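You operate a simulated robot arm through the tools that you are given. There is no shell and no other tool. Be economical: measure what you need, move in short steps, check, and stop when the job is done.

You run a simulated two-armed robot. Do the job below in one go: nothing can be reset, and whatever is moved stays where it is left.

TASK
Take the sill bottle with the green cap on the wash bench and put it away on the sill of the far window. Fetch the green sill clip and stand it on the top of the jar bench. Take the blue hand brush and put it on the stand under the door tank tap. Take the brown tin on the shelf under the white tank taps and put it away on the sill of the far window. Any order will do. Set down upright: sill bottle with the green cap, green sill clip, brown tin.
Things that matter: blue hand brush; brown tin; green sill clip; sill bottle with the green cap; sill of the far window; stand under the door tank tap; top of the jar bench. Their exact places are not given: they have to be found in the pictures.

The check looks at the end state, three seconds after you hand in, the way a careful person would. Anything else that was tipped, shoved, dropped, spilled or broken makes it a failure. Lids that push on must go on centred and level and be pressed home; caps that screw on are set level and turned clockwise until they are tight.

THE ROBOT
Two 7-joint arms with fingered hands on one trunk, on a base that drives. Base frame: it is fixed to the floor where the robot stands at the start and does not move with it; the origin is under the middle of the robot, x ahead of it, y to its left, z up; the surface under the hand at the start is at about z = 0.85. Lengths are in m, angles in rad, forces in N, time in s.
The left shoulder is at the start at [0.051, 0.152, 1.147], the right one opposite. With the tool pointing down near the work surface each hand reaches from about 0.42 to 0.82 m from the robot's upright axis, wherever it stands, measured 20 degrees to its own side. Places, roughly: blue hand brush (12x6x6 cm) [-7.6, 8.9, 1]; brown tin (6x6x9 cm) [-10.6, 4.3, 0.6]; green sill clip (3x3x8 cm) [-0.6, 6.9, 1.2]; sill bottle with the green cap (7x7x21 cm) [0.5, 0.1, 0.9]; sill of the far window (180x18 cm) [-2.88, 10.08, 1.28]; stand under the door tank tap (32x25 cm) [-8.3, 6.52, 0.32]; top of the jar bench [-0.3, 3.7, 0.6]. Payload 3.8 kg a hand.
The TCP of each hand is the grasp point between the finger pads, 0.03 m short of the fingertips. In the tool frame z runs along the fingers and y along their closing line. Largest opening 0.104 m; the body of the gripper starts 0.035 m behind the TCP. The gripper is a hand of 5 fingers: y runs from the thumb to the fingers, the wrist lies at [-0.015, -0.104, -0.178] in the tool frame, and closing takes about 1.5 s.
Orientation is that of the tool frame in the base frame, as [roll, pitch, yaw] about the fixed x, y, z axes, in that order (R = Rz(yaw) Ry(pitch) Rx(roll)). With the fingers straight down and the wrist toward the robot, the tool's x, y and z point along [0, 1, 0], [1, 0, 0] and [0, 0, -1] of the base frame.

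THE INTERFACE
- The arms move only by the tool nudge_tool. It takes "left_steps", "right_steps" or both (then of equal length, played together; a hand with none holds still); each is a list of rows, each a list of 3 entries, a list of its own where there are three numbers: the shift along the tool's x, y, z in m, then the turn, a rotation vector about the tool's x, y, z in rad, then the opening in per cent of the stroke, from 0 (shut) to 100 (fully open). In form: [[[tx, ty, tz], [ax, ay, az], hand], ...]. A call has 1 to 8 rows; each row shifts and turns the commanded pose from where the row before left it, along the tool's axes as they then stand. Rows are played at 5 a second. More than 0.05 m and 0.15 rad between two rows, or a gripper value outside its range, and nothing of the call is played. A pose out of reach is approached as far as the arm can. The call stops where the force on the tool passes 40 N (or 10 N more than at its start, if that is more) or the arm is blocked; 0.2 s more then pass. Each finger travels about 0.072 m/s and halts on what it meets, pressing with about 25 N; the grip force reading is that of the motor and also rises with nothing between the fingers. The clock runs only during rows and for 0.2 s after the last one: add rows that do not move to give the fingers time. It gives the time, the measured TCP pose, the force on the tool (base axes), the opening and the grip force at its end, in the units of the frame above (readings bear some noise), with the torque about the TCP (base axes, N m) and any sound that the robot's microphone picked up.
- Cameras (640 x 400 px; columns grow to the right, rows downward): "scene" is now at [0.1556, 0.0168, 1.316]; the picture's right is [0.19, -0.98, -0.03], its down [-0.38, -0.05, -0.92] and it looks along [0.91, 0.18, -0.38] (base axes); focal length 266 px, centre (320, 200). "left" rides on the left gripper at [-0.08, -0.078, -0.141] in its tool frame; the picture's right is [-0.78, -0.30, 0.56], its down [0.53, -0.78, 0.33] and it looks along [0.33, 0.56, 0.76] (tool axes); focal length 247 px, centre (320, 200). "right" rides on the right gripper at [0.08, -0.078, -0.141] in its tool frame; the picture's right is [-0.78, 0.30, -0.56], its down [-0.54, -0.78, 0.33] and it looks along [-0.33, 0.56, 0.76] (tool axes); focal length 247 px, centre (320, 200).
- snapshot(camera): a new picture of that camera. It takes no simulated time.
- slide_trunk(by): slides the trunk up (or, below 0, down) by that many m; the arms and the scene camera ride with it, the base frame stays. It gives what a move gives, with no picture.
- roll_base(legs): drives the robot by 1 to 6 legs, each [ahead, left, turn to the left] in m, m and rad, along the robot's own axes; the way and the turn of a leg run together, so that a leg with both is an arc; at most 1.5 m and 3.142 rad a leg. The arms and the cameras ride along, it lands a little off, and it stops where it bumps. It gives what a move gives.
- grasp_type(shape, hand): the hand has 5 fingers and takes this shape, open, in about a second: jaw (thumb against the fingers, like two jaws); tri (thumb and two fingers); tip (a fingertip pinch); poke (one finger out to press); point (the index stretched); flat (the hand flat); cup (the hand cupped); fist (a fist). The gripper value then closes the fingers along that shape, each until it touches; the sizes above hold for jaw. It gives what a move gives, with no picture.
- pan_tilt(pan, tilt): turns the head with the scene camera to pan (to the left, within 1.396 rad either way) and tilt (down, from -0.506 to 1.204), counted from straight ahead of the robot. It gives what a move gives.
- pixel_to_xyz(camera, pixels): for up to 12 pixels [column, row] of the newest picture of that camera ("zoom" is the newest enlarged one), the place [x, y, z] in the base frame of the surface seen there, good to about 0.003 m. It takes no simulated time.
- close_up(camera, box): a new picture of the part [left, top, right, bottom] of that camera's present view, enlarged. It takes no simulated time.
- hand_in(): hands the job in; it is judged then, once.

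Go step by step. Measure first, check grasps and placings, and put right what went wrong. The budget is 110 turns and 88 pictures, counting those below and the enlarged ones. Unless the task says otherwise, let go and move clear before handing in, and close with one line.

The tools are called after ">>>" as name(argument=value, ...) on one line, values as JSON. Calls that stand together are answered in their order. nudge_tool: Moves the arms, as the interface text tells. Its arguments: {"type":"object","properties":{"left_steps":{"type":"array","items":{"type":"array"}},"right_steps":{"type":"array","items":{"type":"array"}}},"required":[]} The other tools are called the same way: slide_trunk (by) slides the trunk up or down; grasp_type (shape, hand) gives the hand a shape; roll_base (legs) drives the base; pan_tilt (pan, tilt) turns the head that bears the scene camera; snapshot (camera) takes a picture; pixel_to_xyz (camera, pixels) gives the place of the surface under pixels of a picture; close_up (camera, box) takes an enlarged picture of a part of a camera's view; hand_in () hands the job in.

At the start:

```text
time_s: 0.0
left_tcp_pos: [0.4709, 0.3668, 1.1161]
left_ee_rot: [-3.139, 0.0, 1.571]
left_contact_force: [-0.8, 0.0, -0.8]
left_wrist_torque: [-0.01, 0.01, -0.02]
left_width: 0.1038
left_grip_force: 0.0
left_shape: jaw
right_tcp_pos: [0.49, -0.1183, 1.1879]
right_ee_rot: [3.141, -0.001, 1.571]
right_contact_force: [0.3, 0.0, -0.1]
right_wrist_torque: [-0.03, 0.0, 0.02]
right_width: 0.1037
right_grip_force: 0.0
right_shape: jaw
trunk travel left (down, up): [-0.225, 0.231]
robot x, y, heading: [-0.0006, 0.0015, 0.003]
head pan, tilt: [0.19, 0.255]
```

scene: 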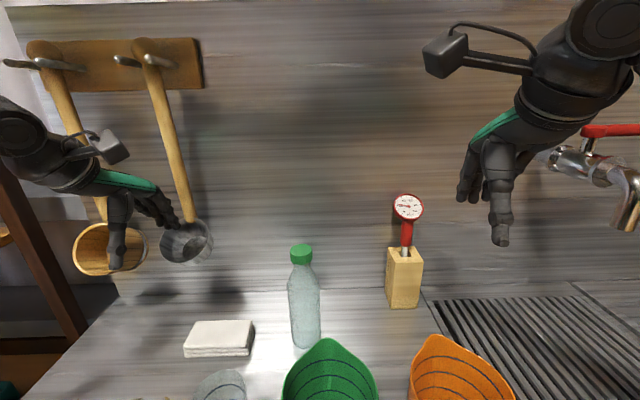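
right: 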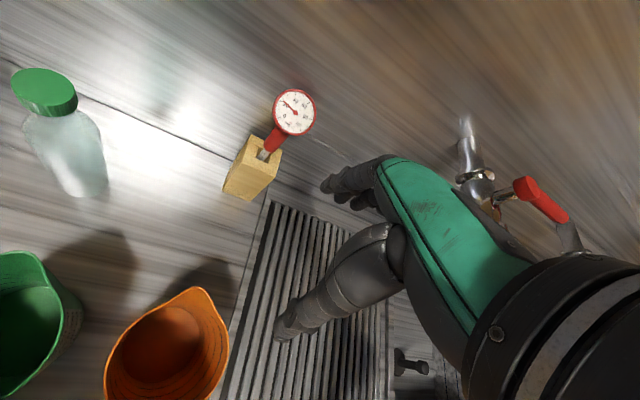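
left: 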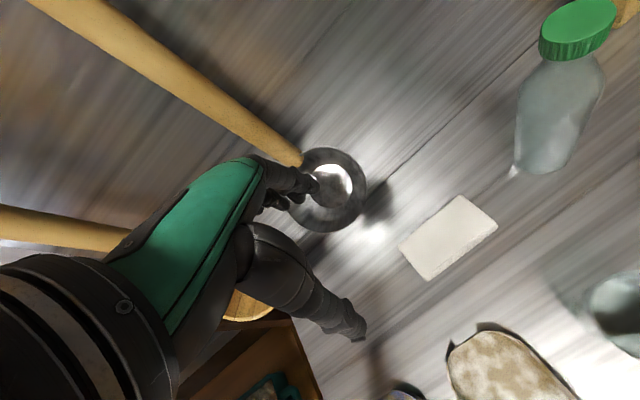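

The bottle with the green cap stands at about (303,300) in the scene picture, between the white sponge and the green jug. I'll measure it and its neighbours.

>>> pixel_to_xyz(camera="scene", pixels=[[301, 245], [302, 262], [303, 300], [306, 340], [325, 345], [220, 335], [405, 290], [220, 375], [185, 235], [440, 340], [300, 200], [250, 330]])

>>> pan_tilt(pan=0.1, tilt=0.8)

>>> snapshot(camera="scene")

```text
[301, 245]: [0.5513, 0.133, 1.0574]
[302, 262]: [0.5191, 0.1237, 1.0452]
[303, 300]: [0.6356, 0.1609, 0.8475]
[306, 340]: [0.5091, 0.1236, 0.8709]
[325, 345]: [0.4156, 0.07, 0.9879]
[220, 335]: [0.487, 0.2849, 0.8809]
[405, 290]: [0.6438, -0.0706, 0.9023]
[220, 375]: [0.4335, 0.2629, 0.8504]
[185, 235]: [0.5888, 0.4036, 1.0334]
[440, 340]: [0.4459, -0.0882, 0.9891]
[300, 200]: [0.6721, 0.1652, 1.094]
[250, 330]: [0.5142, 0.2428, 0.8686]
```

```text
time_s: 1.0
left_tcp_pos: [0.4702, 0.3682, 1.116]
left_ee_rot: [3.141, 0.0, 1.571]
left_contact_force: [-0.1, -0.2, 0.4]
left_wrist_torque: [-0.01, -0.02, 0.01]
left_width: 0.1036
left_grip_force: 0.1
left_shape: jaw
right_tcp_pos: [0.4896, -0.1182, 1.1886]
right_ee_rot: [-3.142, 0.002, 1.569]
right_contact_force: [0.2, -0.1, -0.4]
right_wrist_torque: [0.02, -0.05, -0.01]
right_width: 0.1036
right_grip_force: 0.1
right_shape: jaw
trunk travel left (down, up): [-0.225, 0.231]
robot x, y, heading: [-0.0015, 0.002, -0.003]
head pan, tilt: [0.099, 0.799]
```

```text
84 pictures are left
```

scene: 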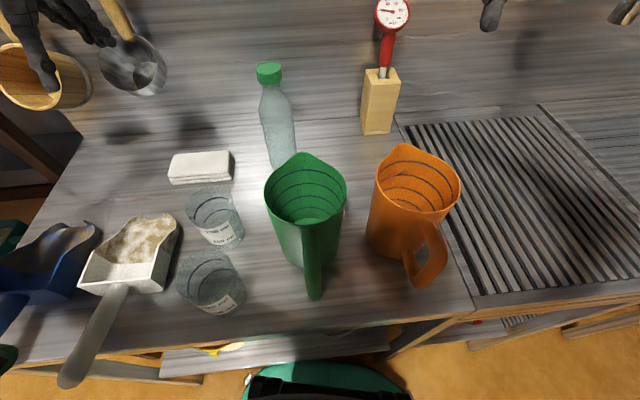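

The bottle cap is at (269,72), with the green jug just in front of it. I'll measure the cap more exactly.

>>> pixel_to_xyz(camera="scene", pixels=[[269, 68], [260, 72], [279, 70], [270, 80], [269, 63], [276, 110], [283, 160], [305, 157], [280, 100]])

>>> close_up(camera="scene", box=[220, 40, 348, 180])

```text
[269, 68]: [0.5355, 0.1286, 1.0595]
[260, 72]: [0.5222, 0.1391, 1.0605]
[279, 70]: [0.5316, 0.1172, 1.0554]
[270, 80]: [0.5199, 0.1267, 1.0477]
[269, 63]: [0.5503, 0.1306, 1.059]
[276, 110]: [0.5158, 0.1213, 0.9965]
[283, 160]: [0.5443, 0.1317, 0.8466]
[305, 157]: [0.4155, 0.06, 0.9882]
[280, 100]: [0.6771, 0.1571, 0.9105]
```

```text
2.86 times, centred on (284, 110) of scene
```

zoom: 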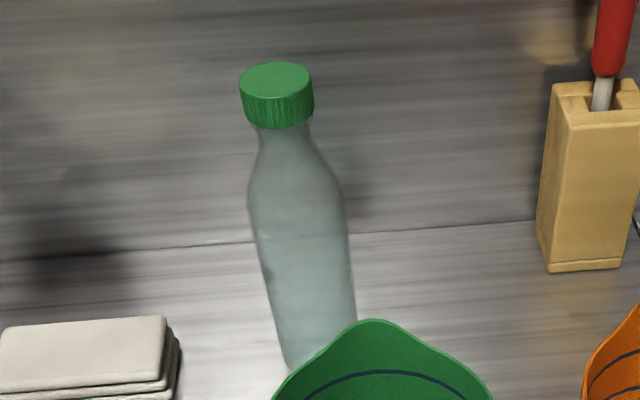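

The cap's centre is at about (0.536, 0.128), with its top at z = 1.06. I'll bring the left hand above it.

>>> nudge_tool(left_steps=[[[0, 0, -0.02], [0, 0, 0], 100], [[-0.048, 0.0132, 0], [0, 0, 0], 100], [[-0.048, 0.0132, 0], [0, 0, 0], 100], [[-0.048, 0.0132, 0], [0, 0, 0], 100], [[-0.048, 0.0132, 0], [0, 0, 0], 100], [[-0.048, 0.0132, 0], [0, 0, 0], 100], [[0, 0, 0], [0, 0, 0], 100]])

>>> snapshot(camera="left")

```text
time_s: 2.6
left_tcp_pos: [0.5365, 0.1267, 1.139]
left_ee_rot: [3.141, 0.0, 1.57]
left_contact_force: [-0.5, 1.2, -0.9]
left_wrist_torque: [-0.02, 0.03, -0.01]
left_width: 0.1039
left_grip_force: 0.0
left_shape: jaw
right_tcp_pos: [0.4894, -0.1179, 1.1881]
right_ee_rot: [-3.141, 0.003, 1.572]
right_contact_force: [0.2, 0.7, -0.2]
right_wrist_torque: [-0.01, -0.03, 0.0]
right_width: 0.1037
right_grip_force: 0.1
right_shape: jaw
trunk travel left (down, up): [-0.225, 0.231]
robot x, y, heading: [0.0057, -0.0018, 0.004]
head pan, tilt: [0.099, 0.799]
```

```text
82 pictures are left
```

left: 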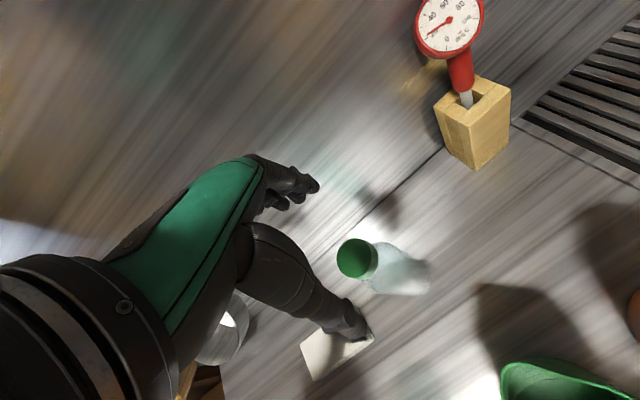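

The cap shows at (355,258) in the left picture; I'll check its place again.

>>> pixel_to_xyz(camera="left", pixels=[[355, 258], [342, 257], [366, 258], [355, 243], [355, 272]])

```text
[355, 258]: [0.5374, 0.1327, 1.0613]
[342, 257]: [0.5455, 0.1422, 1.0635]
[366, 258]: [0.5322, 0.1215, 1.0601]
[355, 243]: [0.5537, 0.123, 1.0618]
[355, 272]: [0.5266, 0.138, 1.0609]
```

The centre comes out at about (0.538, 0.131). I'll lower to z ≈ 1.033 and close.

>>> nudge_tool(left_steps=[[[0.003, 0.001, 0.03], [0, 0, 0], 100], [[0, 0, 0.04], [0, 0, 0], 100], [[0, 0, 0.035], [0, 0, 0], 100], [[0, 0, 0], [0, 0, 0], 60], [[0, 0, 0], [0, 0, 0], 30], [[0, 0, 0], [0, 0, 0], 0], [[0, 0, 0], [0, 0, 0], 0], [[0, 0, 0], [0, 0, 0], 0]])

>>> nudge_tool(left_steps=[[[0, 0, 0], [0, 0, 0], 0], [[0, 0, 0], [0, 0, 0], 0], [[0, 0, 0], [0, 0, 0], 0]])

>>> snapshot(camera="left")

```text
time_s: 4.4
left_tcp_pos: [0.5358, 0.1284, 1.0335]
left_ee_rot: [3.14, -0.002, 1.572]
left_contact_force: [0.1, 0.7, 0.5]
left_wrist_torque: [0.0, 0.02, 0.01]
left_width: 0.0391
left_grip_force: 24.6
left_shape: jaw
right_tcp_pos: [0.4888, -0.12, 1.1881]
right_ee_rot: [3.141, -0.001, 1.57]
right_contact_force: [-0.6, -0.9, 0.0]
right_wrist_torque: [0.01, 0.01, -0.04]
right_width: 0.1039
right_grip_force: 0.0
right_shape: jaw
trunk travel left (down, up): [-0.225, 0.231]
robot x, y, heading: [0.0011, 0.0006, 0.0]
head pan, tilt: [0.099, 0.799]
```

```text
time_s: 5.2
left_tcp_pos: [0.5353, 0.129, 1.036]
left_ee_rot: [3.142, 0.0, 1.569]
left_contact_force: [0.1, -0.2, -0.4]
left_wrist_torque: [0.03, 0.0, 0.02]
left_width: 0.0389
left_grip_force: 25.1
left_shape: jaw
right_tcp_pos: [0.4896, -0.1182, 1.1883]
right_ee_rot: [3.141, -0.001, 1.571]
right_contact_force: [-0.5, -0.4, -0.3]
right_wrist_torque: [-0.04, -0.06, -0.01]
right_width: 0.1038
right_grip_force: 0.1
right_shape: jaw
trunk travel left (down, up): [-0.225, 0.231]
robot x, y, heading: [0.0034, -0.0015, 0.003]
head pan, tilt: [0.099, 0.799]
```

```text
81 pictures are left
```

left: 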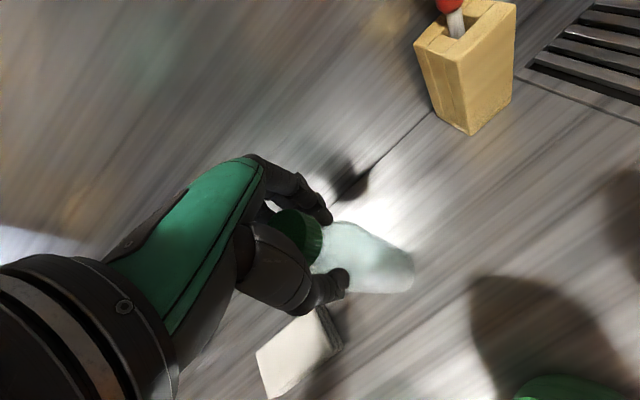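

The cap is gripped at a width of 0.039. I'll lift the bottle clear of the jugs.

>>> nudge_tool(left_steps=[[[0, 0, -0.02], [0, 0, 0], 0], [[0, 0, -0.04], [0, 0, 0], 0], [[0, 0, -0.04], [0, 0, 0], 0], [[0, 0, -0.04], [0, 0, 0], 0], [[0, 0, -0.04], [0, 0, 0], 0], [[0, -0.03, -0.02], [0, 0, 0], 0], [[0, -0.03, 0], [0, 0, 0], 0]])

>>> pan_tilt(pan=1.3, tilt=0.25)

>>> snapshot(camera="scene")

>>> snapshot(camera="left")

```text
time_s: 6.8
left_tcp_pos: [0.4777, 0.13, 1.2323]
left_ee_rot: [-3.141, 0.001, 1.57]
left_contact_force: [0.8, -0.3, -0.8]
left_wrist_torque: [0.01, -0.04, 0.04]
left_width: 0.0386
left_grip_force: 25.3
left_shape: jaw
right_tcp_pos: [0.4886, -0.1183, 1.188]
right_ee_rot: [3.14, 0.0, 1.571]
right_contact_force: [-0.6, -0.3, -0.6]
right_wrist_torque: [-0.03, 0.01, 0.01]
right_width: 0.1037
right_grip_force: 0.0
right_shape: jaw
trunk travel left (down, up): [-0.225, 0.231]
robot x, y, heading: [-0.0036, -0.0017, 0.001]
head pan, tilt: [0.099, 0.799]
```

```text
time_s: 8.2
left_tcp_pos: [0.4797, 0.1294, 1.2329]
left_ee_rot: [-3.141, 0.001, 1.57]
left_contact_force: [-0.4, 0.4, -0.4]
left_wrist_torque: [0.04, 0.02, -0.01]
left_width: 0.0388
left_grip_force: 24.9
left_shape: jaw
right_tcp_pos: [0.4903, -0.1182, 1.1876]
right_ee_rot: [3.141, 0.001, 1.57]
right_contact_force: [-0.7, -0.6, 0.4]
right_wrist_torque: [-0.01, 0.03, -0.02]
right_width: 0.1037
right_grip_force: 0.0
right_shape: jaw
trunk travel left (down, up): [-0.225, 0.231]
robot x, y, heading: [-0.0026, -0.0006, 0.004]
head pan, tilt: [1.3, 0.25]
```

```text
80 pictures are left
```

scene: 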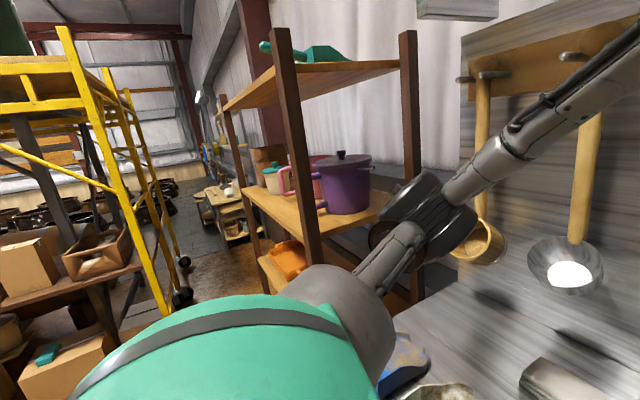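

```text
79 pictures are left
```

left: 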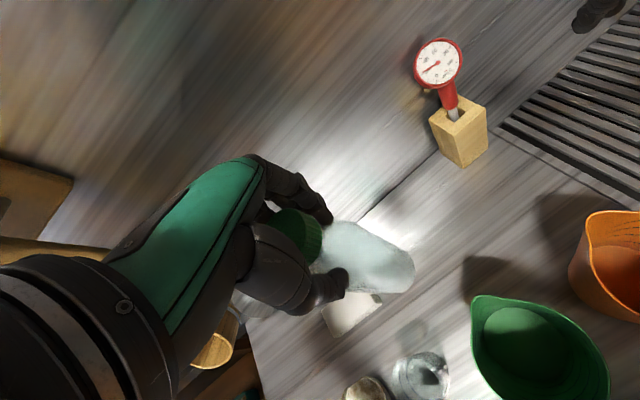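

The bottle is lifted and hanging straight. There is an aisle between the brown rack and the yellow scaffold, so I'll measure both before driving.

>>> pixel_to_xyz(camera="scene", pixels=[[85, 120], [150, 280], [182, 260], [285, 120], [235, 140], [225, 250], [230, 230], [200, 200], [65, 270], [60, 370], [260, 255], [190, 190]])

>>> roll_base(legs=[[-0.4, 0, 0]])

>>> pan_tilt(pan=1.39, tilt=0.45)

>>> snapshot(camera="scene")

```text
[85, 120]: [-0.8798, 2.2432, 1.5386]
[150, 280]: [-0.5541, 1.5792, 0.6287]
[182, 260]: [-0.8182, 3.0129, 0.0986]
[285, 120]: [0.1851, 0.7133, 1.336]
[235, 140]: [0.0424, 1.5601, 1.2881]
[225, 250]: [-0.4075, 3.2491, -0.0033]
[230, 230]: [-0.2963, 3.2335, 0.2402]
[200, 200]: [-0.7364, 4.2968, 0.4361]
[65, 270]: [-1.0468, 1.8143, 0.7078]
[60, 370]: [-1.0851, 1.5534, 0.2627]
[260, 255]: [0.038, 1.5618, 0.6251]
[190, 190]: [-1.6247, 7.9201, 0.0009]
```

```text
time_s: 10.7
left_tcp_pos: [0.0732, 0.1306, 1.2326]
left_ee_rot: [-3.141, 0.0, 1.574]
left_contact_force: [0.7, 0.2, -0.2]
left_wrist_torque: [0.01, -0.02, 0.01]
left_width: 0.039
left_grip_force: 24.9
left_shape: jaw
right_tcp_pos: [0.0836, -0.119, 1.1868]
right_ee_rot: [-3.141, 0.0, 1.572]
right_contact_force: [-0.6, -0.7, -0.3]
right_wrist_torque: [-0.02, -0.01, 0.0]
right_width: 0.1038
right_grip_force: 0.1
right_shape: jaw
trunk travel left (down, up): [-0.225, 0.231]
robot x, y, heading: [-0.4108, 0.0001, -0.0]
head pan, tilt: [1.3, 0.25]
```

```text
time_s: 11.4
left_tcp_pos: [0.0738, 0.1301, 1.2323]
left_ee_rot: [3.142, 0.0, 1.572]
left_contact_force: [0.8, -1.0, -0.5]
left_wrist_torque: [-0.01, 0.02, 0.0]
left_width: 0.0388
left_grip_force: 24.9
left_shape: jaw
right_tcp_pos: [0.0831, -0.1181, 1.1878]
right_ee_rot: [3.141, 0.001, 1.572]
right_contact_force: [-0.5, -0.1, -0.7]
right_wrist_torque: [-0.01, -0.02, -0.02]
right_width: 0.1037
right_grip_force: 0.1
right_shape: jaw
trunk travel left (down, up): [-0.225, 0.231]
robot x, y, heading: [-0.4071, 0.0014, -0.0]
head pan, tilt: [1.389, 0.45]
```

```text
78 pictures are left
```

scene: 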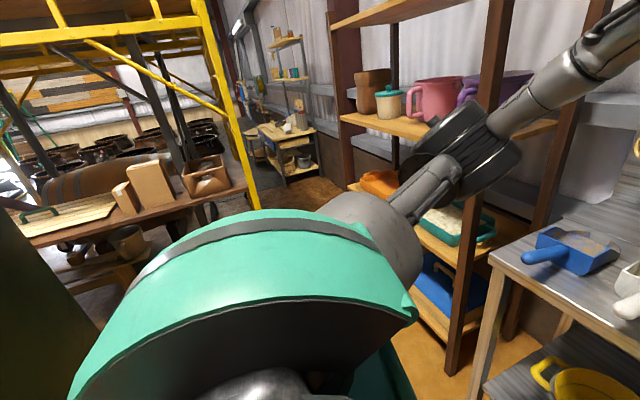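

The aisle ahead along +y looks narrow. I'll turn left to look along it.

>>> roll_base(legs=[[0, 0, 1.57]])

>>> pan_tilt(pan=0, tilt=0.3)

>>> snapshot(camera="scene")

```text
time_s: 15.6
left_tcp_pos: [-0.5207, 0.4834, 1.2333]
left_ee_rot: [-3.141, -0.001, 3.111]
left_contact_force: [0.8, 0.7, -0.6]
left_wrist_torque: [-0.02, -0.01, -0.02]
left_width: 0.0385
left_grip_force: 25.4
left_shape: jaw
right_tcp_pos: [-0.2718, 0.4856, 1.1868]
right_ee_rot: [-3.141, 0.001, 3.111]
right_contact_force: [0.2, 0.1, 0.7]
right_wrist_torque: [0.0, -0.02, 0.03]
right_width: 0.1035
right_grip_force: 0.1
right_shape: jaw
trunk travel left (down, up): [-0.225, 0.231]
robot x, y, heading: [-0.4071, 0.0, 1.541]
head pan, tilt: [1.389, 0.45]
```

```text
time_s: 17.1
left_tcp_pos: [-0.5207, 0.4823, 1.2323]
left_ee_rot: [-3.141, 0.0, 3.112]
left_contact_force: [0.1, 0.8, -1.2]
left_wrist_torque: [0.0, 0.03, 0.03]
left_width: 0.0383
left_grip_force: 25.8
left_shape: jaw
right_tcp_pos: [-0.2731, 0.4853, 1.188]
right_ee_rot: [-3.14, -0.001, 3.112]
right_contact_force: [-0.2, -0.5, -1.3]
right_wrist_torque: [0.0, -0.01, 0.01]
right_width: 0.1036
right_grip_force: 0.1
right_shape: jaw
trunk travel left (down, up): [-0.225, 0.231]
robot x, y, heading: [-0.4048, -0.0043, 1.541]
head pan, tilt: [0.0, 0.3]
```

```text
77 pictures are left
```

scene: 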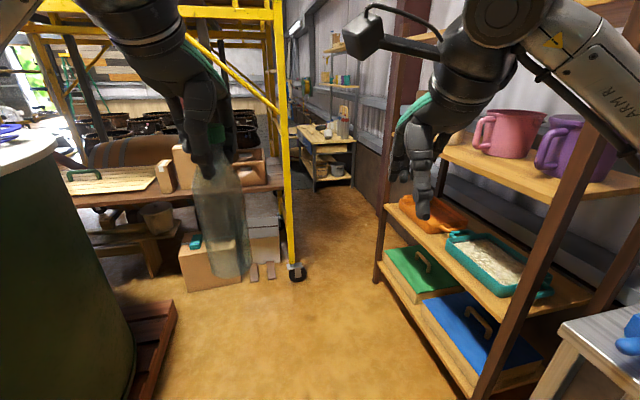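

The caster at (296,272) and the rack post at (380,270) set the width of the passage, so I'll measure them.

>>> pixel_to_xyz(camera="scene", pixels=[[296, 274], [284, 150], [380, 278], [388, 215], [474, 395], [315, 185], [300, 155], [352, 150], [300, 210], [325, 130], [283, 70], [340, 175]])

>>> close_up(camera="scene", box=[260, 10, 420, 210])

```text
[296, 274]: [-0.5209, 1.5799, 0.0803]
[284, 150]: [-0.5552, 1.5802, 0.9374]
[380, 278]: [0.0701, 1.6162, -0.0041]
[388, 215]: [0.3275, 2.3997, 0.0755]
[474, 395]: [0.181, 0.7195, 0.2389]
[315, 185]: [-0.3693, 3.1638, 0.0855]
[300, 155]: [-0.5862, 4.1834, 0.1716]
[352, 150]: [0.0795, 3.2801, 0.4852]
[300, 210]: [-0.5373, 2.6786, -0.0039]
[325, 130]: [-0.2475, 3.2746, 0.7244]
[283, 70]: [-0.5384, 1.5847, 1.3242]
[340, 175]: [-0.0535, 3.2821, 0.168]
```

```text
2.00 times, centred on (340, 110) of scene
```

zoom: 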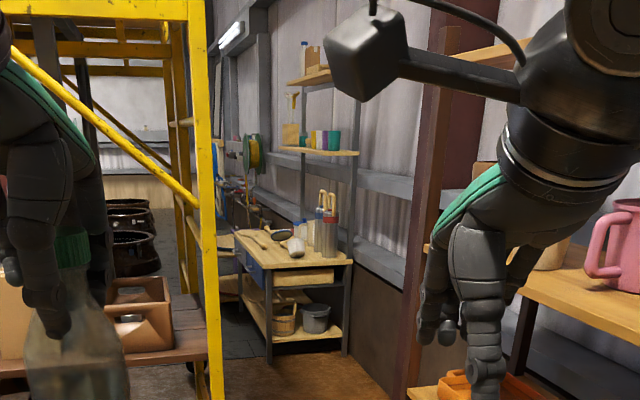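

The gap is about 0.57 m, from x = -0.51 to 0.05. I need my own width, so I'll look down at my base and elbows.

>>> pan_tilt(pan=0.9, tilt=1.0)

>>> snapshot(camera="scene")

>>> pan_tilt(pan=-0.9, tilt=1.0)

>>> snapshot(camera="scene")

```text
time_s: 18.3
left_tcp_pos: [-0.5213, 0.482, 1.2315]
left_ee_rot: [3.141, 0.001, 3.111]
left_contact_force: [-0.7, -0.3, -0.2]
left_wrist_torque: [-0.05, -0.03, 0.0]
left_width: 0.0389
left_grip_force: 24.9
left_shape: jaw
right_tcp_pos: [-0.2725, 0.485, 1.188]
right_ee_rot: [-3.14, 0.001, 3.11]
right_contact_force: [0.0, -0.2, 0.6]
right_wrist_torque: [0.02, -0.03, 0.02]
right_width: 0.104
right_grip_force: 0.1
right_shape: jaw
trunk travel left (down, up): [-0.225, 0.231]
robot x, y, heading: [-0.4056, -0.0029, 1.541]
head pan, tilt: [0.901, 1.0]
```

```text
75 pictures are left
```

scene: 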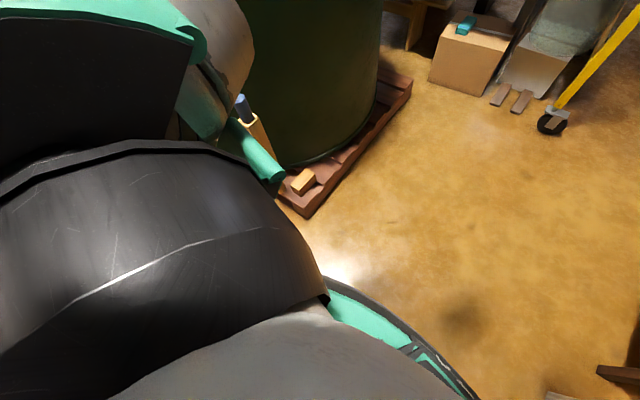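

```text
time_s: 20.1
left_tcp_pos: [-0.5223, 0.4828, 1.2311]
left_ee_rot: [-3.141, -0.001, 3.112]
left_contact_force: [0.2, -0.1, -0.1]
left_wrist_torque: [-0.01, -0.02, 0.01]
left_width: 0.0388
left_grip_force: 25.1
left_shape: jaw
right_tcp_pos: [-0.2717, 0.486, 1.1878]
right_ee_rot: [-3.139, 0.0, 3.111]
right_contact_force: [0.1, 0.0, -0.2]
right_wrist_torque: [-0.02, -0.02, 0.02]
right_width: 0.1037
right_grip_force: 0.0
right_shape: jaw
trunk travel left (down, up): [-0.225, 0.231]
robot x, y, heading: [-0.4045, 0.0031, 1.541]
head pan, tilt: [-0.901, 1.0]
```

```text
74 pictures are left
```

scene: 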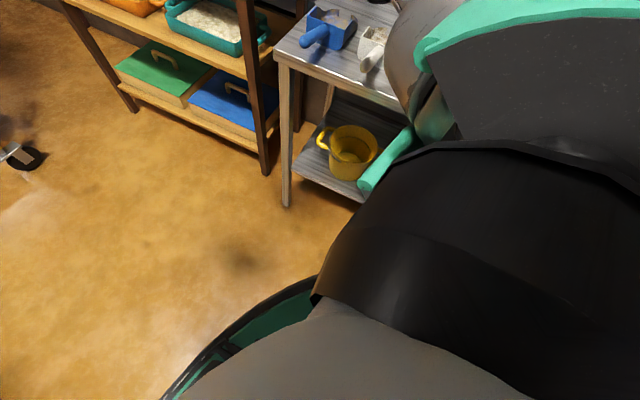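

My base edge shows at (310,282) to (165,395). I'll measure it.

>>> pixel_to_xyz(camera="scene", pixels=[[310, 284], [270, 304], [230, 330], [195, 360], [170, 392], [365, 185], [408, 135], [285, 205], [265, 172], [132, 110], [345, 250], [430, 60]])

```text
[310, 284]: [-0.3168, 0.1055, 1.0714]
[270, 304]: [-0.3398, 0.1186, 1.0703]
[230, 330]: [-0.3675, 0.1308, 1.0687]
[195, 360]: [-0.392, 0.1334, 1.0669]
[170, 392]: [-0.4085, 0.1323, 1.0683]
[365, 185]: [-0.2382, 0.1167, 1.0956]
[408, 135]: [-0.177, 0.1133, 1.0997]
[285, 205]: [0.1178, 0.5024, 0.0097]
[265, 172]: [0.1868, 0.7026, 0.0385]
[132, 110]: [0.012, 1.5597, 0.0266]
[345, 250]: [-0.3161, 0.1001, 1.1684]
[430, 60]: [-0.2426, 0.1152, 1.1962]
```

That was only my torso, so the base width stays unknown. I'll look left for a wider route.

>>> pan_tilt(pan=1.2, tilt=0.25)

>>> snapshot(camera="scene")

```text
time_s: 22.1
left_tcp_pos: [-0.5208, 0.4829, 1.2326]
left_ee_rot: [3.141, 0.001, 3.111]
left_contact_force: [0.3, 0.0, -1.3]
left_wrist_torque: [0.02, 0.01, -0.01]
left_width: 0.0387
left_grip_force: 24.7
left_shape: jaw
right_tcp_pos: [-0.2723, 0.4866, 1.1883]
right_ee_rot: [-3.14, 0.0, 3.113]
right_contact_force: [0.2, -0.1, 0.3]
right_wrist_torque: [0.0, 0.02, -0.01]
right_width: 0.1037
right_grip_force: 0.0
right_shape: jaw
trunk travel left (down, up): [-0.225, 0.231]
robot x, y, heading: [-0.4058, 0.0002, 1.534]
head pan, tilt: [1.201, 0.25]
```

```text
73 pictures are left
```

scene: 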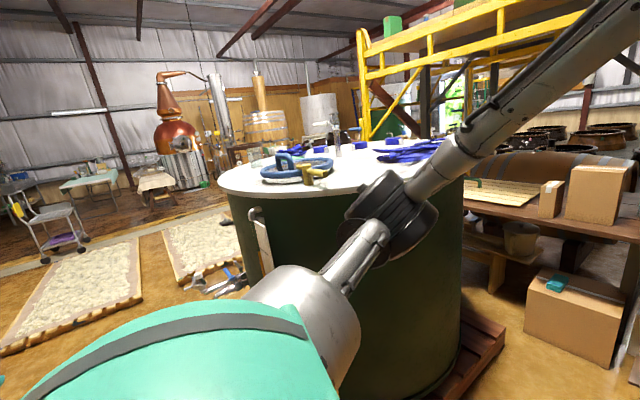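

West of me there's an open hall beyond the green barrel. I'll measure the barrel, the scaffold's west end and the things in the hall.

>>> pixel_to_xyz(camera="scene", pixels=[[366, 130], [425, 120], [250, 230], [225, 180], [455, 160], [140, 300], [235, 270], [230, 240], [60, 255], [155, 205], [500, 350], [345, 130]])

>>> pixel_to_xyz(camera="scene", pixels=[[205, 180], [250, 150], [215, 230], [130, 220], [580, 130], [520, 235], [470, 240], [455, 110], [360, 60], [185, 290], [150, 380], [300, 100]])

```text
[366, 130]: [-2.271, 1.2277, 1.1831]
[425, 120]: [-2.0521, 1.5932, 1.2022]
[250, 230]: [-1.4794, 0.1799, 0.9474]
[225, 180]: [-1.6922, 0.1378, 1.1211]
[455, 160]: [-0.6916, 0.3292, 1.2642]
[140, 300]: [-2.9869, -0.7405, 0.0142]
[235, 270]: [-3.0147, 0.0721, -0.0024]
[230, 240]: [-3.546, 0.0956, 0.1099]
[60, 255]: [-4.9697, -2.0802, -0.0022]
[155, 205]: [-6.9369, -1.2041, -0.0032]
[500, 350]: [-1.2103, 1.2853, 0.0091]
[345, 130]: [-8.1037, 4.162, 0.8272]
```

```text
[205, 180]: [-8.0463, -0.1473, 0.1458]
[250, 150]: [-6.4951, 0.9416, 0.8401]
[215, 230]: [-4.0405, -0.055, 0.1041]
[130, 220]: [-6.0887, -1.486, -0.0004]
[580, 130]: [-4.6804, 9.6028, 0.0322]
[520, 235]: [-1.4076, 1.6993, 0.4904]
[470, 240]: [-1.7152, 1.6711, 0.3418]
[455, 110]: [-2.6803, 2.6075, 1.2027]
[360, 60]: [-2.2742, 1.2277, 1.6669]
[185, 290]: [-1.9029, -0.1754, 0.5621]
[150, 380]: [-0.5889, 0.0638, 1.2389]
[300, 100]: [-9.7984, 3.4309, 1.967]
```

The passage by the rack is too tight for my elbows, so I'll go west around the barrel. First I'll measure the barrel and look at the floor to the southwest.

>>> pixel_to_xyz(camera="scene", pixels=[[232, 210], [345, 195], [420, 300], [462, 220], [440, 395], [330, 160], [480, 330], [265, 240]])

>>> roll_base(legs=[[-0.3, 0, 0], [0, 0, 0.8]])

>>> snapshot(camera="scene")

```text
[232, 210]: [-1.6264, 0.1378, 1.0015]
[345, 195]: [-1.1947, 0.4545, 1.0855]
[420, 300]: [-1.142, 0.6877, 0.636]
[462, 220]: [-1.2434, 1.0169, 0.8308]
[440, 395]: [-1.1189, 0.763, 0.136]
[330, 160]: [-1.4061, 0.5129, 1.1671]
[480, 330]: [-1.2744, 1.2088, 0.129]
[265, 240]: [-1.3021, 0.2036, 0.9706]
```

```text
time_s: 26.2
left_tcp_pos: [-0.8377, -0.0434, 1.2322]
left_ee_rot: [3.139, -0.001, -2.391]
left_contact_force: [1.0, 0.8, -0.9]
left_wrist_torque: [-0.01, -0.01, 0.01]
left_width: 0.0385
left_grip_force: 24.9
left_shape: jaw
right_tcp_pos: [-0.663, 0.135, 1.189]
right_ee_rot: [-3.14, 0.0, -2.389]
right_contact_force: [0.1, -1.2, 1.4]
right_wrist_torque: [0.02, 0.0, -0.03]
right_width: 0.1036
right_grip_force: 0.1
right_shape: jaw
trunk travel left (down, up): [-0.225, 0.231]
robot x, y, heading: [-0.4181, -0.3032, 2.324]
head pan, tilt: [1.201, 0.25]
```

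```text
72 pictures are left
```

scene: 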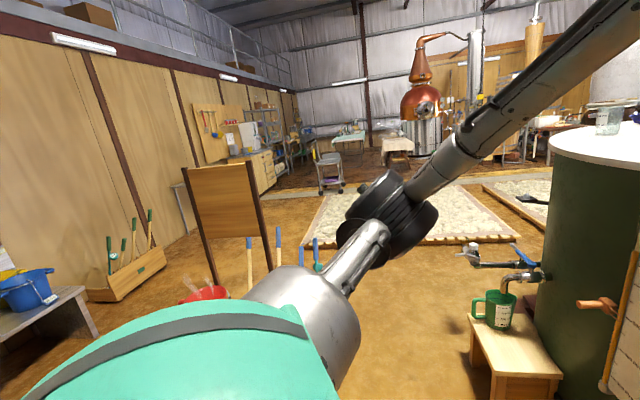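

There's a tap and a stool with a mug on the barrel's south side, at (510,350), and a board stand near (230,230). I'll measure these to choose a lane.

>>> pixel_to_xyz(camera="scene", pixels=[[470, 340], [495, 380], [465, 250], [490, 310], [210, 280], [268, 260], [280, 250], [318, 245], [200, 292], [515, 235], [330, 215], [420, 320]])

>>> pixel_to_xyz(camera="scene", pixels=[[305, 250], [240, 165], [485, 185], [550, 200], [470, 245], [330, 190], [400, 150], [90, 330], [150, 290], [580, 308], [610, 380], [440, 245]])

```text
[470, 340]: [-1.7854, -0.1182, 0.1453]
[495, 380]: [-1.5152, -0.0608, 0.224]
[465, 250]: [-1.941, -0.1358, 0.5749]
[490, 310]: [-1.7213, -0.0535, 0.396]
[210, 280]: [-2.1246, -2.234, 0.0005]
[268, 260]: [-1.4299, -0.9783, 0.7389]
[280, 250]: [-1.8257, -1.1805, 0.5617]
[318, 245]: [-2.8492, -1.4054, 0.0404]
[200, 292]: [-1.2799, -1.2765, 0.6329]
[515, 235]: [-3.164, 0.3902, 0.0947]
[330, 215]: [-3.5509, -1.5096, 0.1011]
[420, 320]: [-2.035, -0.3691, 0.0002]
```

```text
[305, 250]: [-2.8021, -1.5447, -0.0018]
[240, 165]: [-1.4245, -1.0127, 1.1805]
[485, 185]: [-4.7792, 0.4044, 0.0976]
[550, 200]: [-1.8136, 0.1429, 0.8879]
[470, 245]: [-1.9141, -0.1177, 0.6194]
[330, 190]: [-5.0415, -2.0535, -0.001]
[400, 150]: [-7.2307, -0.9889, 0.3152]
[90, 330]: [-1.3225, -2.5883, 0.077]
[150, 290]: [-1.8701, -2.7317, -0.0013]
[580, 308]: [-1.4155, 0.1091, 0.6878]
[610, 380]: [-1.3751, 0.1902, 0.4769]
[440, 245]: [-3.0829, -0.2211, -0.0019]
```

The lane between the tap and stool (y > -0.14) and the board stand (y < -0.98) is clear. I'll face west and drive along y ≈ -0.53 to x ≈ -2.5.

>>> roll_base(legs=[[0, 0, 0.817], [0.5, 0.23, 0], [1.0, 0, 0], [0.6, 0, 0]])

>>> pan_tilt(pan=-1.1, tilt=0.3)

>>> snapshot(camera="scene")

```text
time_s: 31.1
left_tcp_pos: [-1.3051, -0.5501, 1.2587]
left_ee_rot: [3.051, 0.121, -1.597]
left_contact_force: [-0.8, 0.6, 0.0]
left_wrist_torque: [0.02, -0.11, -0.04]
left_width: 0.0376
left_grip_force: 25.1
left_shape: jaw
right_tcp_pos: [-1.326, -0.3148, 1.2091]
right_ee_rot: [3.097, -0.093, -1.543]
right_contact_force: [-1.4, 0.4, -0.1]
right_wrist_torque: [-0.04, -0.11, -0.01]
right_width: 0.104
right_grip_force: 0.1
right_shape: jaw
trunk travel left (down, up): [-0.225, 0.231]
robot x, y, heading: [-0.8543, -0.4206, -3.11]
head pan, tilt: [1.201, 0.25]
stopped in leg 2: the robot was blocked; the commanded pose is now the measured one
```

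```text
time_s: 33.2
left_tcp_pos: [-1.2808, -0.5628, 1.2497]
left_ee_rot: [3.08, 0.032, -1.557]
left_contact_force: [-0.2, -0.1, -0.7]
left_wrist_torque: [-0.02, -0.02, 0.03]
left_width: 0.038
left_grip_force: 24.9
left_shape: jaw
right_tcp_pos: [-1.2964, -0.3124, 1.2034]
right_ee_rot: [3.107, -0.001, -1.568]
right_contact_force: [0.3, 0.5, -0.6]
right_wrist_torque: [0.01, -0.01, 0.01]
right_width: 0.1039
right_grip_force: 0.1
right_shape: jaw
trunk travel left (down, up): [-0.225, 0.231]
robot x, y, heading: [-0.8515, -0.4262, -3.12]
head pan, tilt: [-1.1, 0.3]
```

```text
71 pictures are left
```

scene: 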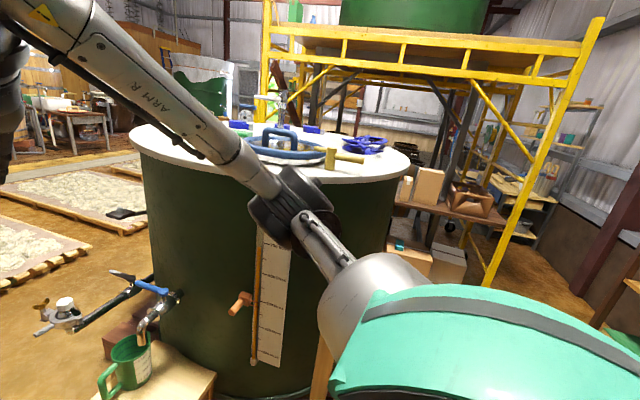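

I was blocked early. I'll look at the floor on both sides to find what I touched.

>>> pan_tilt(pan=-0.7, tilt=0.95)

>>> snapshot(camera="scene")

>>> pan_tilt(pan=0.8, tilt=0.8)

>>> snapshot(camera="scene")

```text
time_s: 34.3
left_tcp_pos: [-1.2825, -0.5633, 1.2494]
left_ee_rot: [3.081, 0.031, -1.558]
left_contact_force: [-0.3, 0.6, -0.6]
left_wrist_torque: [0.0, 0.03, 0.06]
left_width: 0.0379
left_grip_force: 24.9
left_shape: jaw
right_tcp_pos: [-1.2975, -0.3127, 1.2029]
right_ee_rot: [3.106, 0.0, -1.568]
right_contact_force: [-1.1, 0.1, 0.5]
right_wrist_torque: [0.02, 0.01, -0.03]
right_width: 0.1039
right_grip_force: 0.0
right_shape: jaw
trunk travel left (down, up): [-0.225, 0.231]
robot x, y, heading: [-0.853, -0.4234, -3.12]
head pan, tilt: [-0.7, 0.949]
```

```text
70 pictures are left
```

scene: 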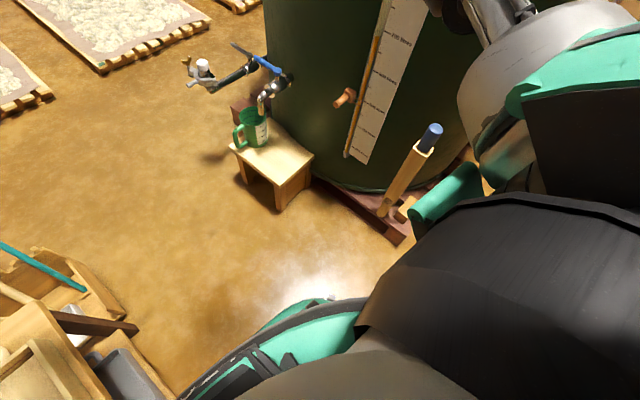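

```text
time_s: 35.9
left_tcp_pos: [-1.2817, -0.5634, 1.2498]
left_ee_rot: [3.079, 0.03, -1.559]
left_contact_force: [0.4, 0.7, -0.7]
left_wrist_torque: [0.01, -0.01, -0.03]
left_width: 0.0378
left_grip_force: 24.9
left_shape: jaw
right_tcp_pos: [-1.2976, -0.3124, 1.2019]
right_ee_rot: [3.107, 0.001, -1.568]
right_contact_force: [0.3, 0.5, 0.4]
right_wrist_torque: [0.0, 0.0, 0.04]
right_width: 0.1039
right_grip_force: 0.0
right_shape: jaw
trunk travel left (down, up): [-0.225, 0.231]
robot x, y, heading: [-0.8518, -0.4248, -3.124]
head pan, tilt: [0.799, 0.799]
```

```text
69 pictures are left
```

scene: 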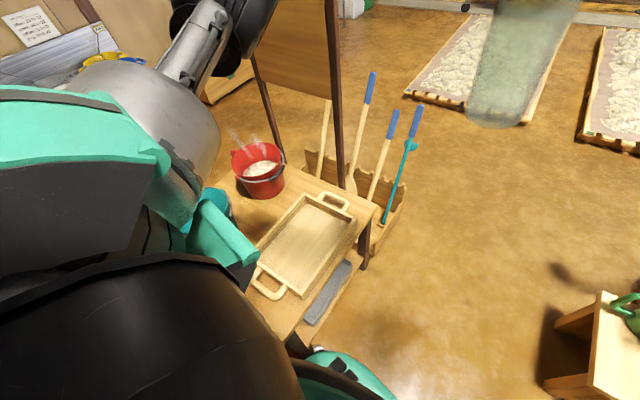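

On my left a bench holding a tray and a bucket is what I touched; my base shows at (345,365). I'll measure the bench edge and base.

>>> pixel_to_xyz(camera="scene", pixels=[[345, 362], [375, 385], [325, 352], [376, 210], [300, 335], [368, 235], [360, 265], [398, 220], [265, 270], [550, 390], [600, 310], [310, 320]])

>>> close_up(camera="scene", box=[230, 180, 430, 400])

```text
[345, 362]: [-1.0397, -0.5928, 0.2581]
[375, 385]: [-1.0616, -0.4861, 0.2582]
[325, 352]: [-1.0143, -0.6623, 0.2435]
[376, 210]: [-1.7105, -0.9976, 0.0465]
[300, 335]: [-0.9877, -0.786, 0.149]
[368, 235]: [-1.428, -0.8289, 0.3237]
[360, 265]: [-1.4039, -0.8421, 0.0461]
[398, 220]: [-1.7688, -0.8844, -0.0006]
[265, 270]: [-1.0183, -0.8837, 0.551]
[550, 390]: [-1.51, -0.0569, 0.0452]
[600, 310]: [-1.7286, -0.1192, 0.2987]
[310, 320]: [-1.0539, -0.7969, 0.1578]
```

```text
1.82 times, centred on (330, 290) of scene
```

zoom: 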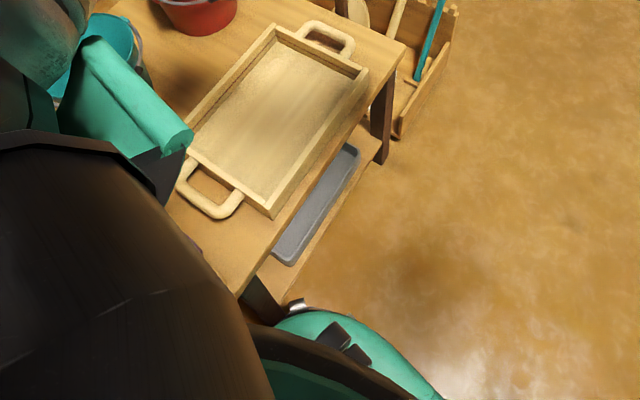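

The bench's near edge is at y ≈ -0.79 and my base is roughly 0.28 m in half-width. I'll measure the right side the same way.

>>> pan_tilt(pan=-0.7, tilt=0.95)

>>> close_up(camera="scene", box=[160, 80, 480, 400])

>>> pixel_to_xyz(camera="scene", pixels=[[295, 303], [250, 340], [200, 385], [400, 235], [385, 205], [430, 135], [275, 210], [235, 150], [312, 160], [335, 300], [90, 290], [135, 330]])

```text
time_s: 37.5
left_tcp_pos: [-1.2815, -0.5637, 1.2503]
left_ee_rot: [3.08, 0.033, -1.56]
left_contact_force: [0.9, -0.1, -0.1]
left_wrist_torque: [-0.03, 0.03, -0.02]
left_width: 0.038
left_grip_force: 25.1
left_shape: jaw
right_tcp_pos: [-1.2974, -0.3137, 1.2035]
right_ee_rot: [3.105, 0.001, -1.568]
right_contact_force: [0.0, -0.5, 0.2]
right_wrist_torque: [-0.02, -0.02, -0.05]
right_width: 0.104
right_grip_force: 0.0
right_shape: jaw
trunk travel left (down, up): [-0.225, 0.231]
robot x, y, heading: [-0.8546, -0.424, -3.125]
head pan, tilt: [-0.7, 0.949]
```

```text
1.25 times, centred on (320, 240) of scene
```

zoom: 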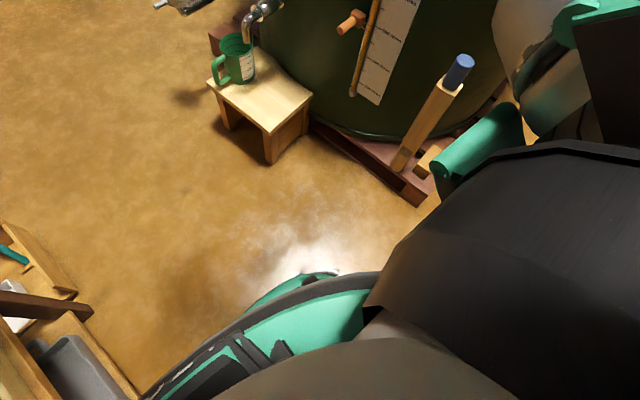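

```text
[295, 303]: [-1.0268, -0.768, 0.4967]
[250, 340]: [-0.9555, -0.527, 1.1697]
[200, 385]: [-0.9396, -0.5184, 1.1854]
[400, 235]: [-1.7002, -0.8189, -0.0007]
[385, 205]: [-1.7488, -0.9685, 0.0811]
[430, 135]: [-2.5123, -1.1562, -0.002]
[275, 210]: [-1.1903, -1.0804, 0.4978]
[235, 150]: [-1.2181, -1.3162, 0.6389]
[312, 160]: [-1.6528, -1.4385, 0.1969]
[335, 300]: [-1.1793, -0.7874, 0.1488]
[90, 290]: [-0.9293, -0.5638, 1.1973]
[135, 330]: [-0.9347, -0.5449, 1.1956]
```

Those readings used the older left picture; they put the bench top edge at y = -0.77 and z = 0.50. I'll measure on the zoom instead.

>>> pixel_to_xyz(camera="zoom", pixels=[[320, 272], [280, 290], [235, 330], [180, 375], [415, 195], [395, 160], [460, 65], [270, 160], [305, 100], [330, 300], [70, 290], [90, 312]])

```text
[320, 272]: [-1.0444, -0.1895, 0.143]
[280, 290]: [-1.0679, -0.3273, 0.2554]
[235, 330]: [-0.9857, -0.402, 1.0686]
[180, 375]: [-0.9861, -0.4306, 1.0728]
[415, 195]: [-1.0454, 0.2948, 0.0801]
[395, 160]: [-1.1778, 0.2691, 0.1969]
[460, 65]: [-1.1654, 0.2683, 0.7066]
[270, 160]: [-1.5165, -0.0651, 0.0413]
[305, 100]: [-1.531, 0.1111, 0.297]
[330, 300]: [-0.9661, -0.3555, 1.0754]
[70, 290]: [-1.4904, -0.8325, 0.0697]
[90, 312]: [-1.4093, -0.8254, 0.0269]
```

The right side is free. The teal rolls on each side may be the widest part of me, so I'll measure the right one.

>>> pixel_to_xyz(camera="zoom", pixels=[[440, 165], [480, 140], [515, 110], [520, 140], [440, 195], [560, 120], [600, 15], [540, 60]])

```text
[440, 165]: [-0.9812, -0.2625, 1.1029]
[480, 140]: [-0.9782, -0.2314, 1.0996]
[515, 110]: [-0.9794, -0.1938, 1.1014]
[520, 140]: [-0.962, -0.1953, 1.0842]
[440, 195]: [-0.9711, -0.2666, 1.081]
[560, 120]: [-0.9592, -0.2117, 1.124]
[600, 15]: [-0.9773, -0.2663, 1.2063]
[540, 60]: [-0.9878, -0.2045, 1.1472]
```

I can't pass this lane with a safe margin. The floor south of the bucket bench looks wider, so I'll back up, face south and look.

>>> roll_base(legs=[[-0.3, -0.08, 0], [0, 0, 1.3]])

>>> pan_tilt(pan=-0.45, tilt=0.5)

>>> snapshot(camera="scene")

```text
time_s: 42.7
left_tcp_pos: [-0.5421, -0.7943, 1.2499]
left_ee_rot: [3.08, 0.032, -0.261]
left_contact_force: [-0.7, -0.5, -0.7]
left_wrist_torque: [0.01, -0.04, -0.01]
left_width: 0.0376
left_grip_force: 24.7
left_shape: jaw
right_tcp_pos: [-0.7881, -0.7401, 1.2032]
right_ee_rot: [3.106, 0.0, -0.269]
right_contact_force: [-0.2, 0.5, -0.4]
right_wrist_torque: [0.01, 0.04, -0.02]
right_width: 0.1038
right_grip_force: 0.0
right_shape: jaw
trunk travel left (down, up): [-0.225, 0.231]
robot x, y, heading: [-0.556, -0.3401, -1.822]
head pan, tilt: [-0.7, 0.949]
```

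```text
time_s: 43.6
left_tcp_pos: [-0.5424, -0.7935, 1.2493]
left_ee_rot: [3.08, 0.032, -0.26]
left_contact_force: [0.2, -0.6, -0.6]
left_wrist_torque: [0.01, -0.01, 0.0]
left_width: 0.0379
left_grip_force: 25.3
left_shape: jaw
right_tcp_pos: [-0.7879, -0.7406, 1.2021]
right_ee_rot: [3.107, -0.002, -0.27]
right_contact_force: [0.1, 1.1, -0.2]
right_wrist_torque: [0.01, -0.01, -0.01]
right_width: 0.1039
right_grip_force: 0.1
right_shape: jaw
trunk travel left (down, up): [-0.225, 0.231]
robot x, y, heading: [-0.5598, -0.3382, -1.816]
head pan, tilt: [-0.45, 0.499]
```

```text
66 pictures are left
```

scene: 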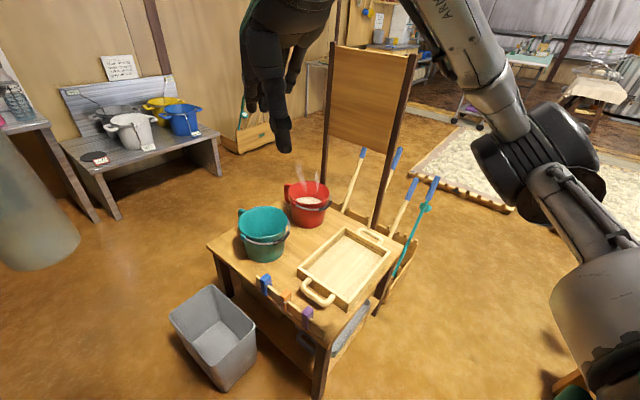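

The room south of the table is open: a grey bin at (215,340), a bench at (140,160) and a tool box at (250,135). I'll measure the lane.

>>> pixel_to_xyz(camera="scene", pixels=[[175, 330], [225, 390], [215, 245], [320, 390], [118, 218], [220, 175], [240, 152], [275, 140], [320, 200], [375, 225], [345, 215], [390, 305]])

>>> pixel_to_xyz(camera="scene", pixels=[[420, 170], [500, 205], [335, 45], [412, 58], [97, 220], [250, 320], [250, 210], [310, 65], [460, 125], [350, 110]])

```text
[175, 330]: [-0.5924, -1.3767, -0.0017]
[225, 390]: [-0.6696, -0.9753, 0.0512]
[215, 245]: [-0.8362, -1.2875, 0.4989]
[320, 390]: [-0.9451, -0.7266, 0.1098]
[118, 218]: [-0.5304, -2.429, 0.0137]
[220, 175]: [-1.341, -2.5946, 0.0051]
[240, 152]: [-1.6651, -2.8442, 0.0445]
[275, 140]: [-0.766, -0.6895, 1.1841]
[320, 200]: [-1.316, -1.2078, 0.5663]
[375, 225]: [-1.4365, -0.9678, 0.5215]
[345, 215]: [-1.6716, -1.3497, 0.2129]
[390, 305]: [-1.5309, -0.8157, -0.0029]
```

```text
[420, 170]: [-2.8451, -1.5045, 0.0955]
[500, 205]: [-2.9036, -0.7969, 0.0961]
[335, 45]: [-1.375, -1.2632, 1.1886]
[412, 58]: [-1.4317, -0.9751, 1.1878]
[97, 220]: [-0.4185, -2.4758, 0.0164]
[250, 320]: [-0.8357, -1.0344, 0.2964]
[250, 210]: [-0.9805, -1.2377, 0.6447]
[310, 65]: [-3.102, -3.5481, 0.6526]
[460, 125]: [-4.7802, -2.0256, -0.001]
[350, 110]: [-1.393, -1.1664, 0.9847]
```

The bin's east edge is at x ≈ -0.59, so I'd pass it at x ≈ -0.22. I'll check the wash bench side on my left first.

>>> pan_tilt(pan=0.75, tilt=0.6)

>>> snapshot(camera="scene")

```text
time_s: 45.0
left_tcp_pos: [-0.5426, -0.7943, 1.2492]
left_ee_rot: [3.081, 0.031, -0.261]
left_contact_force: [0.0, -0.3, -1.3]
left_wrist_torque: [0.01, 0.02, 0.02]
left_width: 0.0377
left_grip_force: 25.1
left_shape: jaw
right_tcp_pos: [-0.7872, -0.7398, 1.2024]
right_ee_rot: [3.107, 0.001, -0.27]
right_contact_force: [-1.0, 0.8, 0.0]
right_wrist_torque: [-0.01, -0.04, -0.02]
right_width: 0.1041
right_grip_force: 0.0
right_shape: jaw
trunk travel left (down, up): [-0.225, 0.231]
robot x, y, heading: [-0.5591, -0.3433, -1.819]
head pan, tilt: [0.75, 0.6]
```

```text
65 pictures are left
```

scene: 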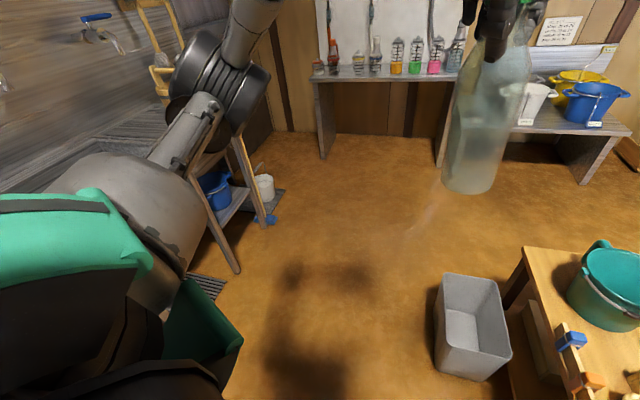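

A folding step-stand is on the left at (240,270). I'll measure the gap between it and the bin.

>>> pixel_to_xyz(camera="scene", pixels=[[238, 270], [268, 222], [215, 290], [437, 275], [436, 360], [470, 378], [511, 352], [500, 280], [322, 155], [440, 165], [580, 180], [300, 340]])

```text
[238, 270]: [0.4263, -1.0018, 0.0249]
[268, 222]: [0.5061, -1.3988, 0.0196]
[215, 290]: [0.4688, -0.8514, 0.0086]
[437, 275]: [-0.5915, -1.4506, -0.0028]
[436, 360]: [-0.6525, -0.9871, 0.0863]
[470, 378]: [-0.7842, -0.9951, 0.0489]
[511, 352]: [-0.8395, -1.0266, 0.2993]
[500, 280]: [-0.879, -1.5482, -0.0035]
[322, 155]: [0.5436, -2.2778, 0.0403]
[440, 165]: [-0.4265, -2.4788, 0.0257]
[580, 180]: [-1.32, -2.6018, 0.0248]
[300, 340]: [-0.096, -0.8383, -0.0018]
```

The lane is wide (x from -0.59 to 0.42). I'll go down it, face west and drive along y ≈ -1.88 to x ≈ -2.4.

>>> roll_base(legs=[[0, 0, 0.25], [0.55, 0.46, 0], [0, 0, -1.57], [0, 0.98, 0], [1.2, 0, 0], [1.1, 0, 0]])

>>> pan_tilt(pan=-1.1, tilt=0.3)

>>> snapshot(camera="scene")

```text
time_s: 69.0
left_tcp_pos: [-2.7984, -1.9681, 1.2501]
left_ee_rot: [3.081, 0.032, -1.606]
left_contact_force: [1.0, -0.5, -1.0]
left_wrist_torque: [0.0, 0.0, 0.01]
left_width: 0.0375
left_grip_force: 24.7
left_shape: jaw
right_tcp_pos: [-2.8026, -1.7164, 1.2016]
right_ee_rot: [3.106, -0.002, -1.614]
right_contact_force: [0.0, 1.3, 0.7]
right_wrist_torque: [-0.01, 0.01, 0.0]
right_width: 0.1041
right_grip_force: 0.1
right_shape: jaw
trunk travel left (down, up): [-0.225, 0.231]
robot x, y, heading: [-2.3607, -1.8495, 3.115]
head pan, tilt: [0.75, 0.6]
```

```text
time_s: 70.8
left_tcp_pos: [-2.7992, -1.9673, 1.2495]
left_ee_rot: [3.081, 0.035, -1.606]
left_contact_force: [0.5, -0.1, -0.7]
left_wrist_torque: [0.03, 0.07, 0.03]
left_width: 0.0375
left_grip_force: 25.2
left_shape: jaw
right_tcp_pos: [-2.8019, -1.7169, 1.2031]
right_ee_rot: [3.107, 0.0, -1.613]
right_contact_force: [-0.6, 0.3, -0.7]
right_wrist_torque: [0.0, 0.03, 0.0]
right_width: 0.104
right_grip_force: 0.1
right_shape: jaw
trunk travel left (down, up): [-0.225, 0.231]
robot x, y, heading: [-2.3601, -1.8509, 3.122]
head pan, tilt: [-1.1, 0.3]
```

```text
64 pictures are left
```

scene: 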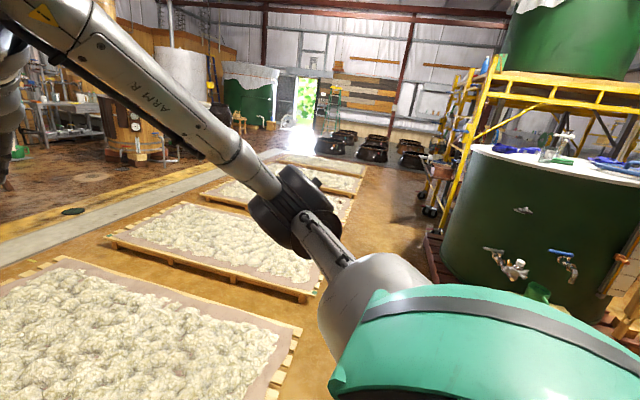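

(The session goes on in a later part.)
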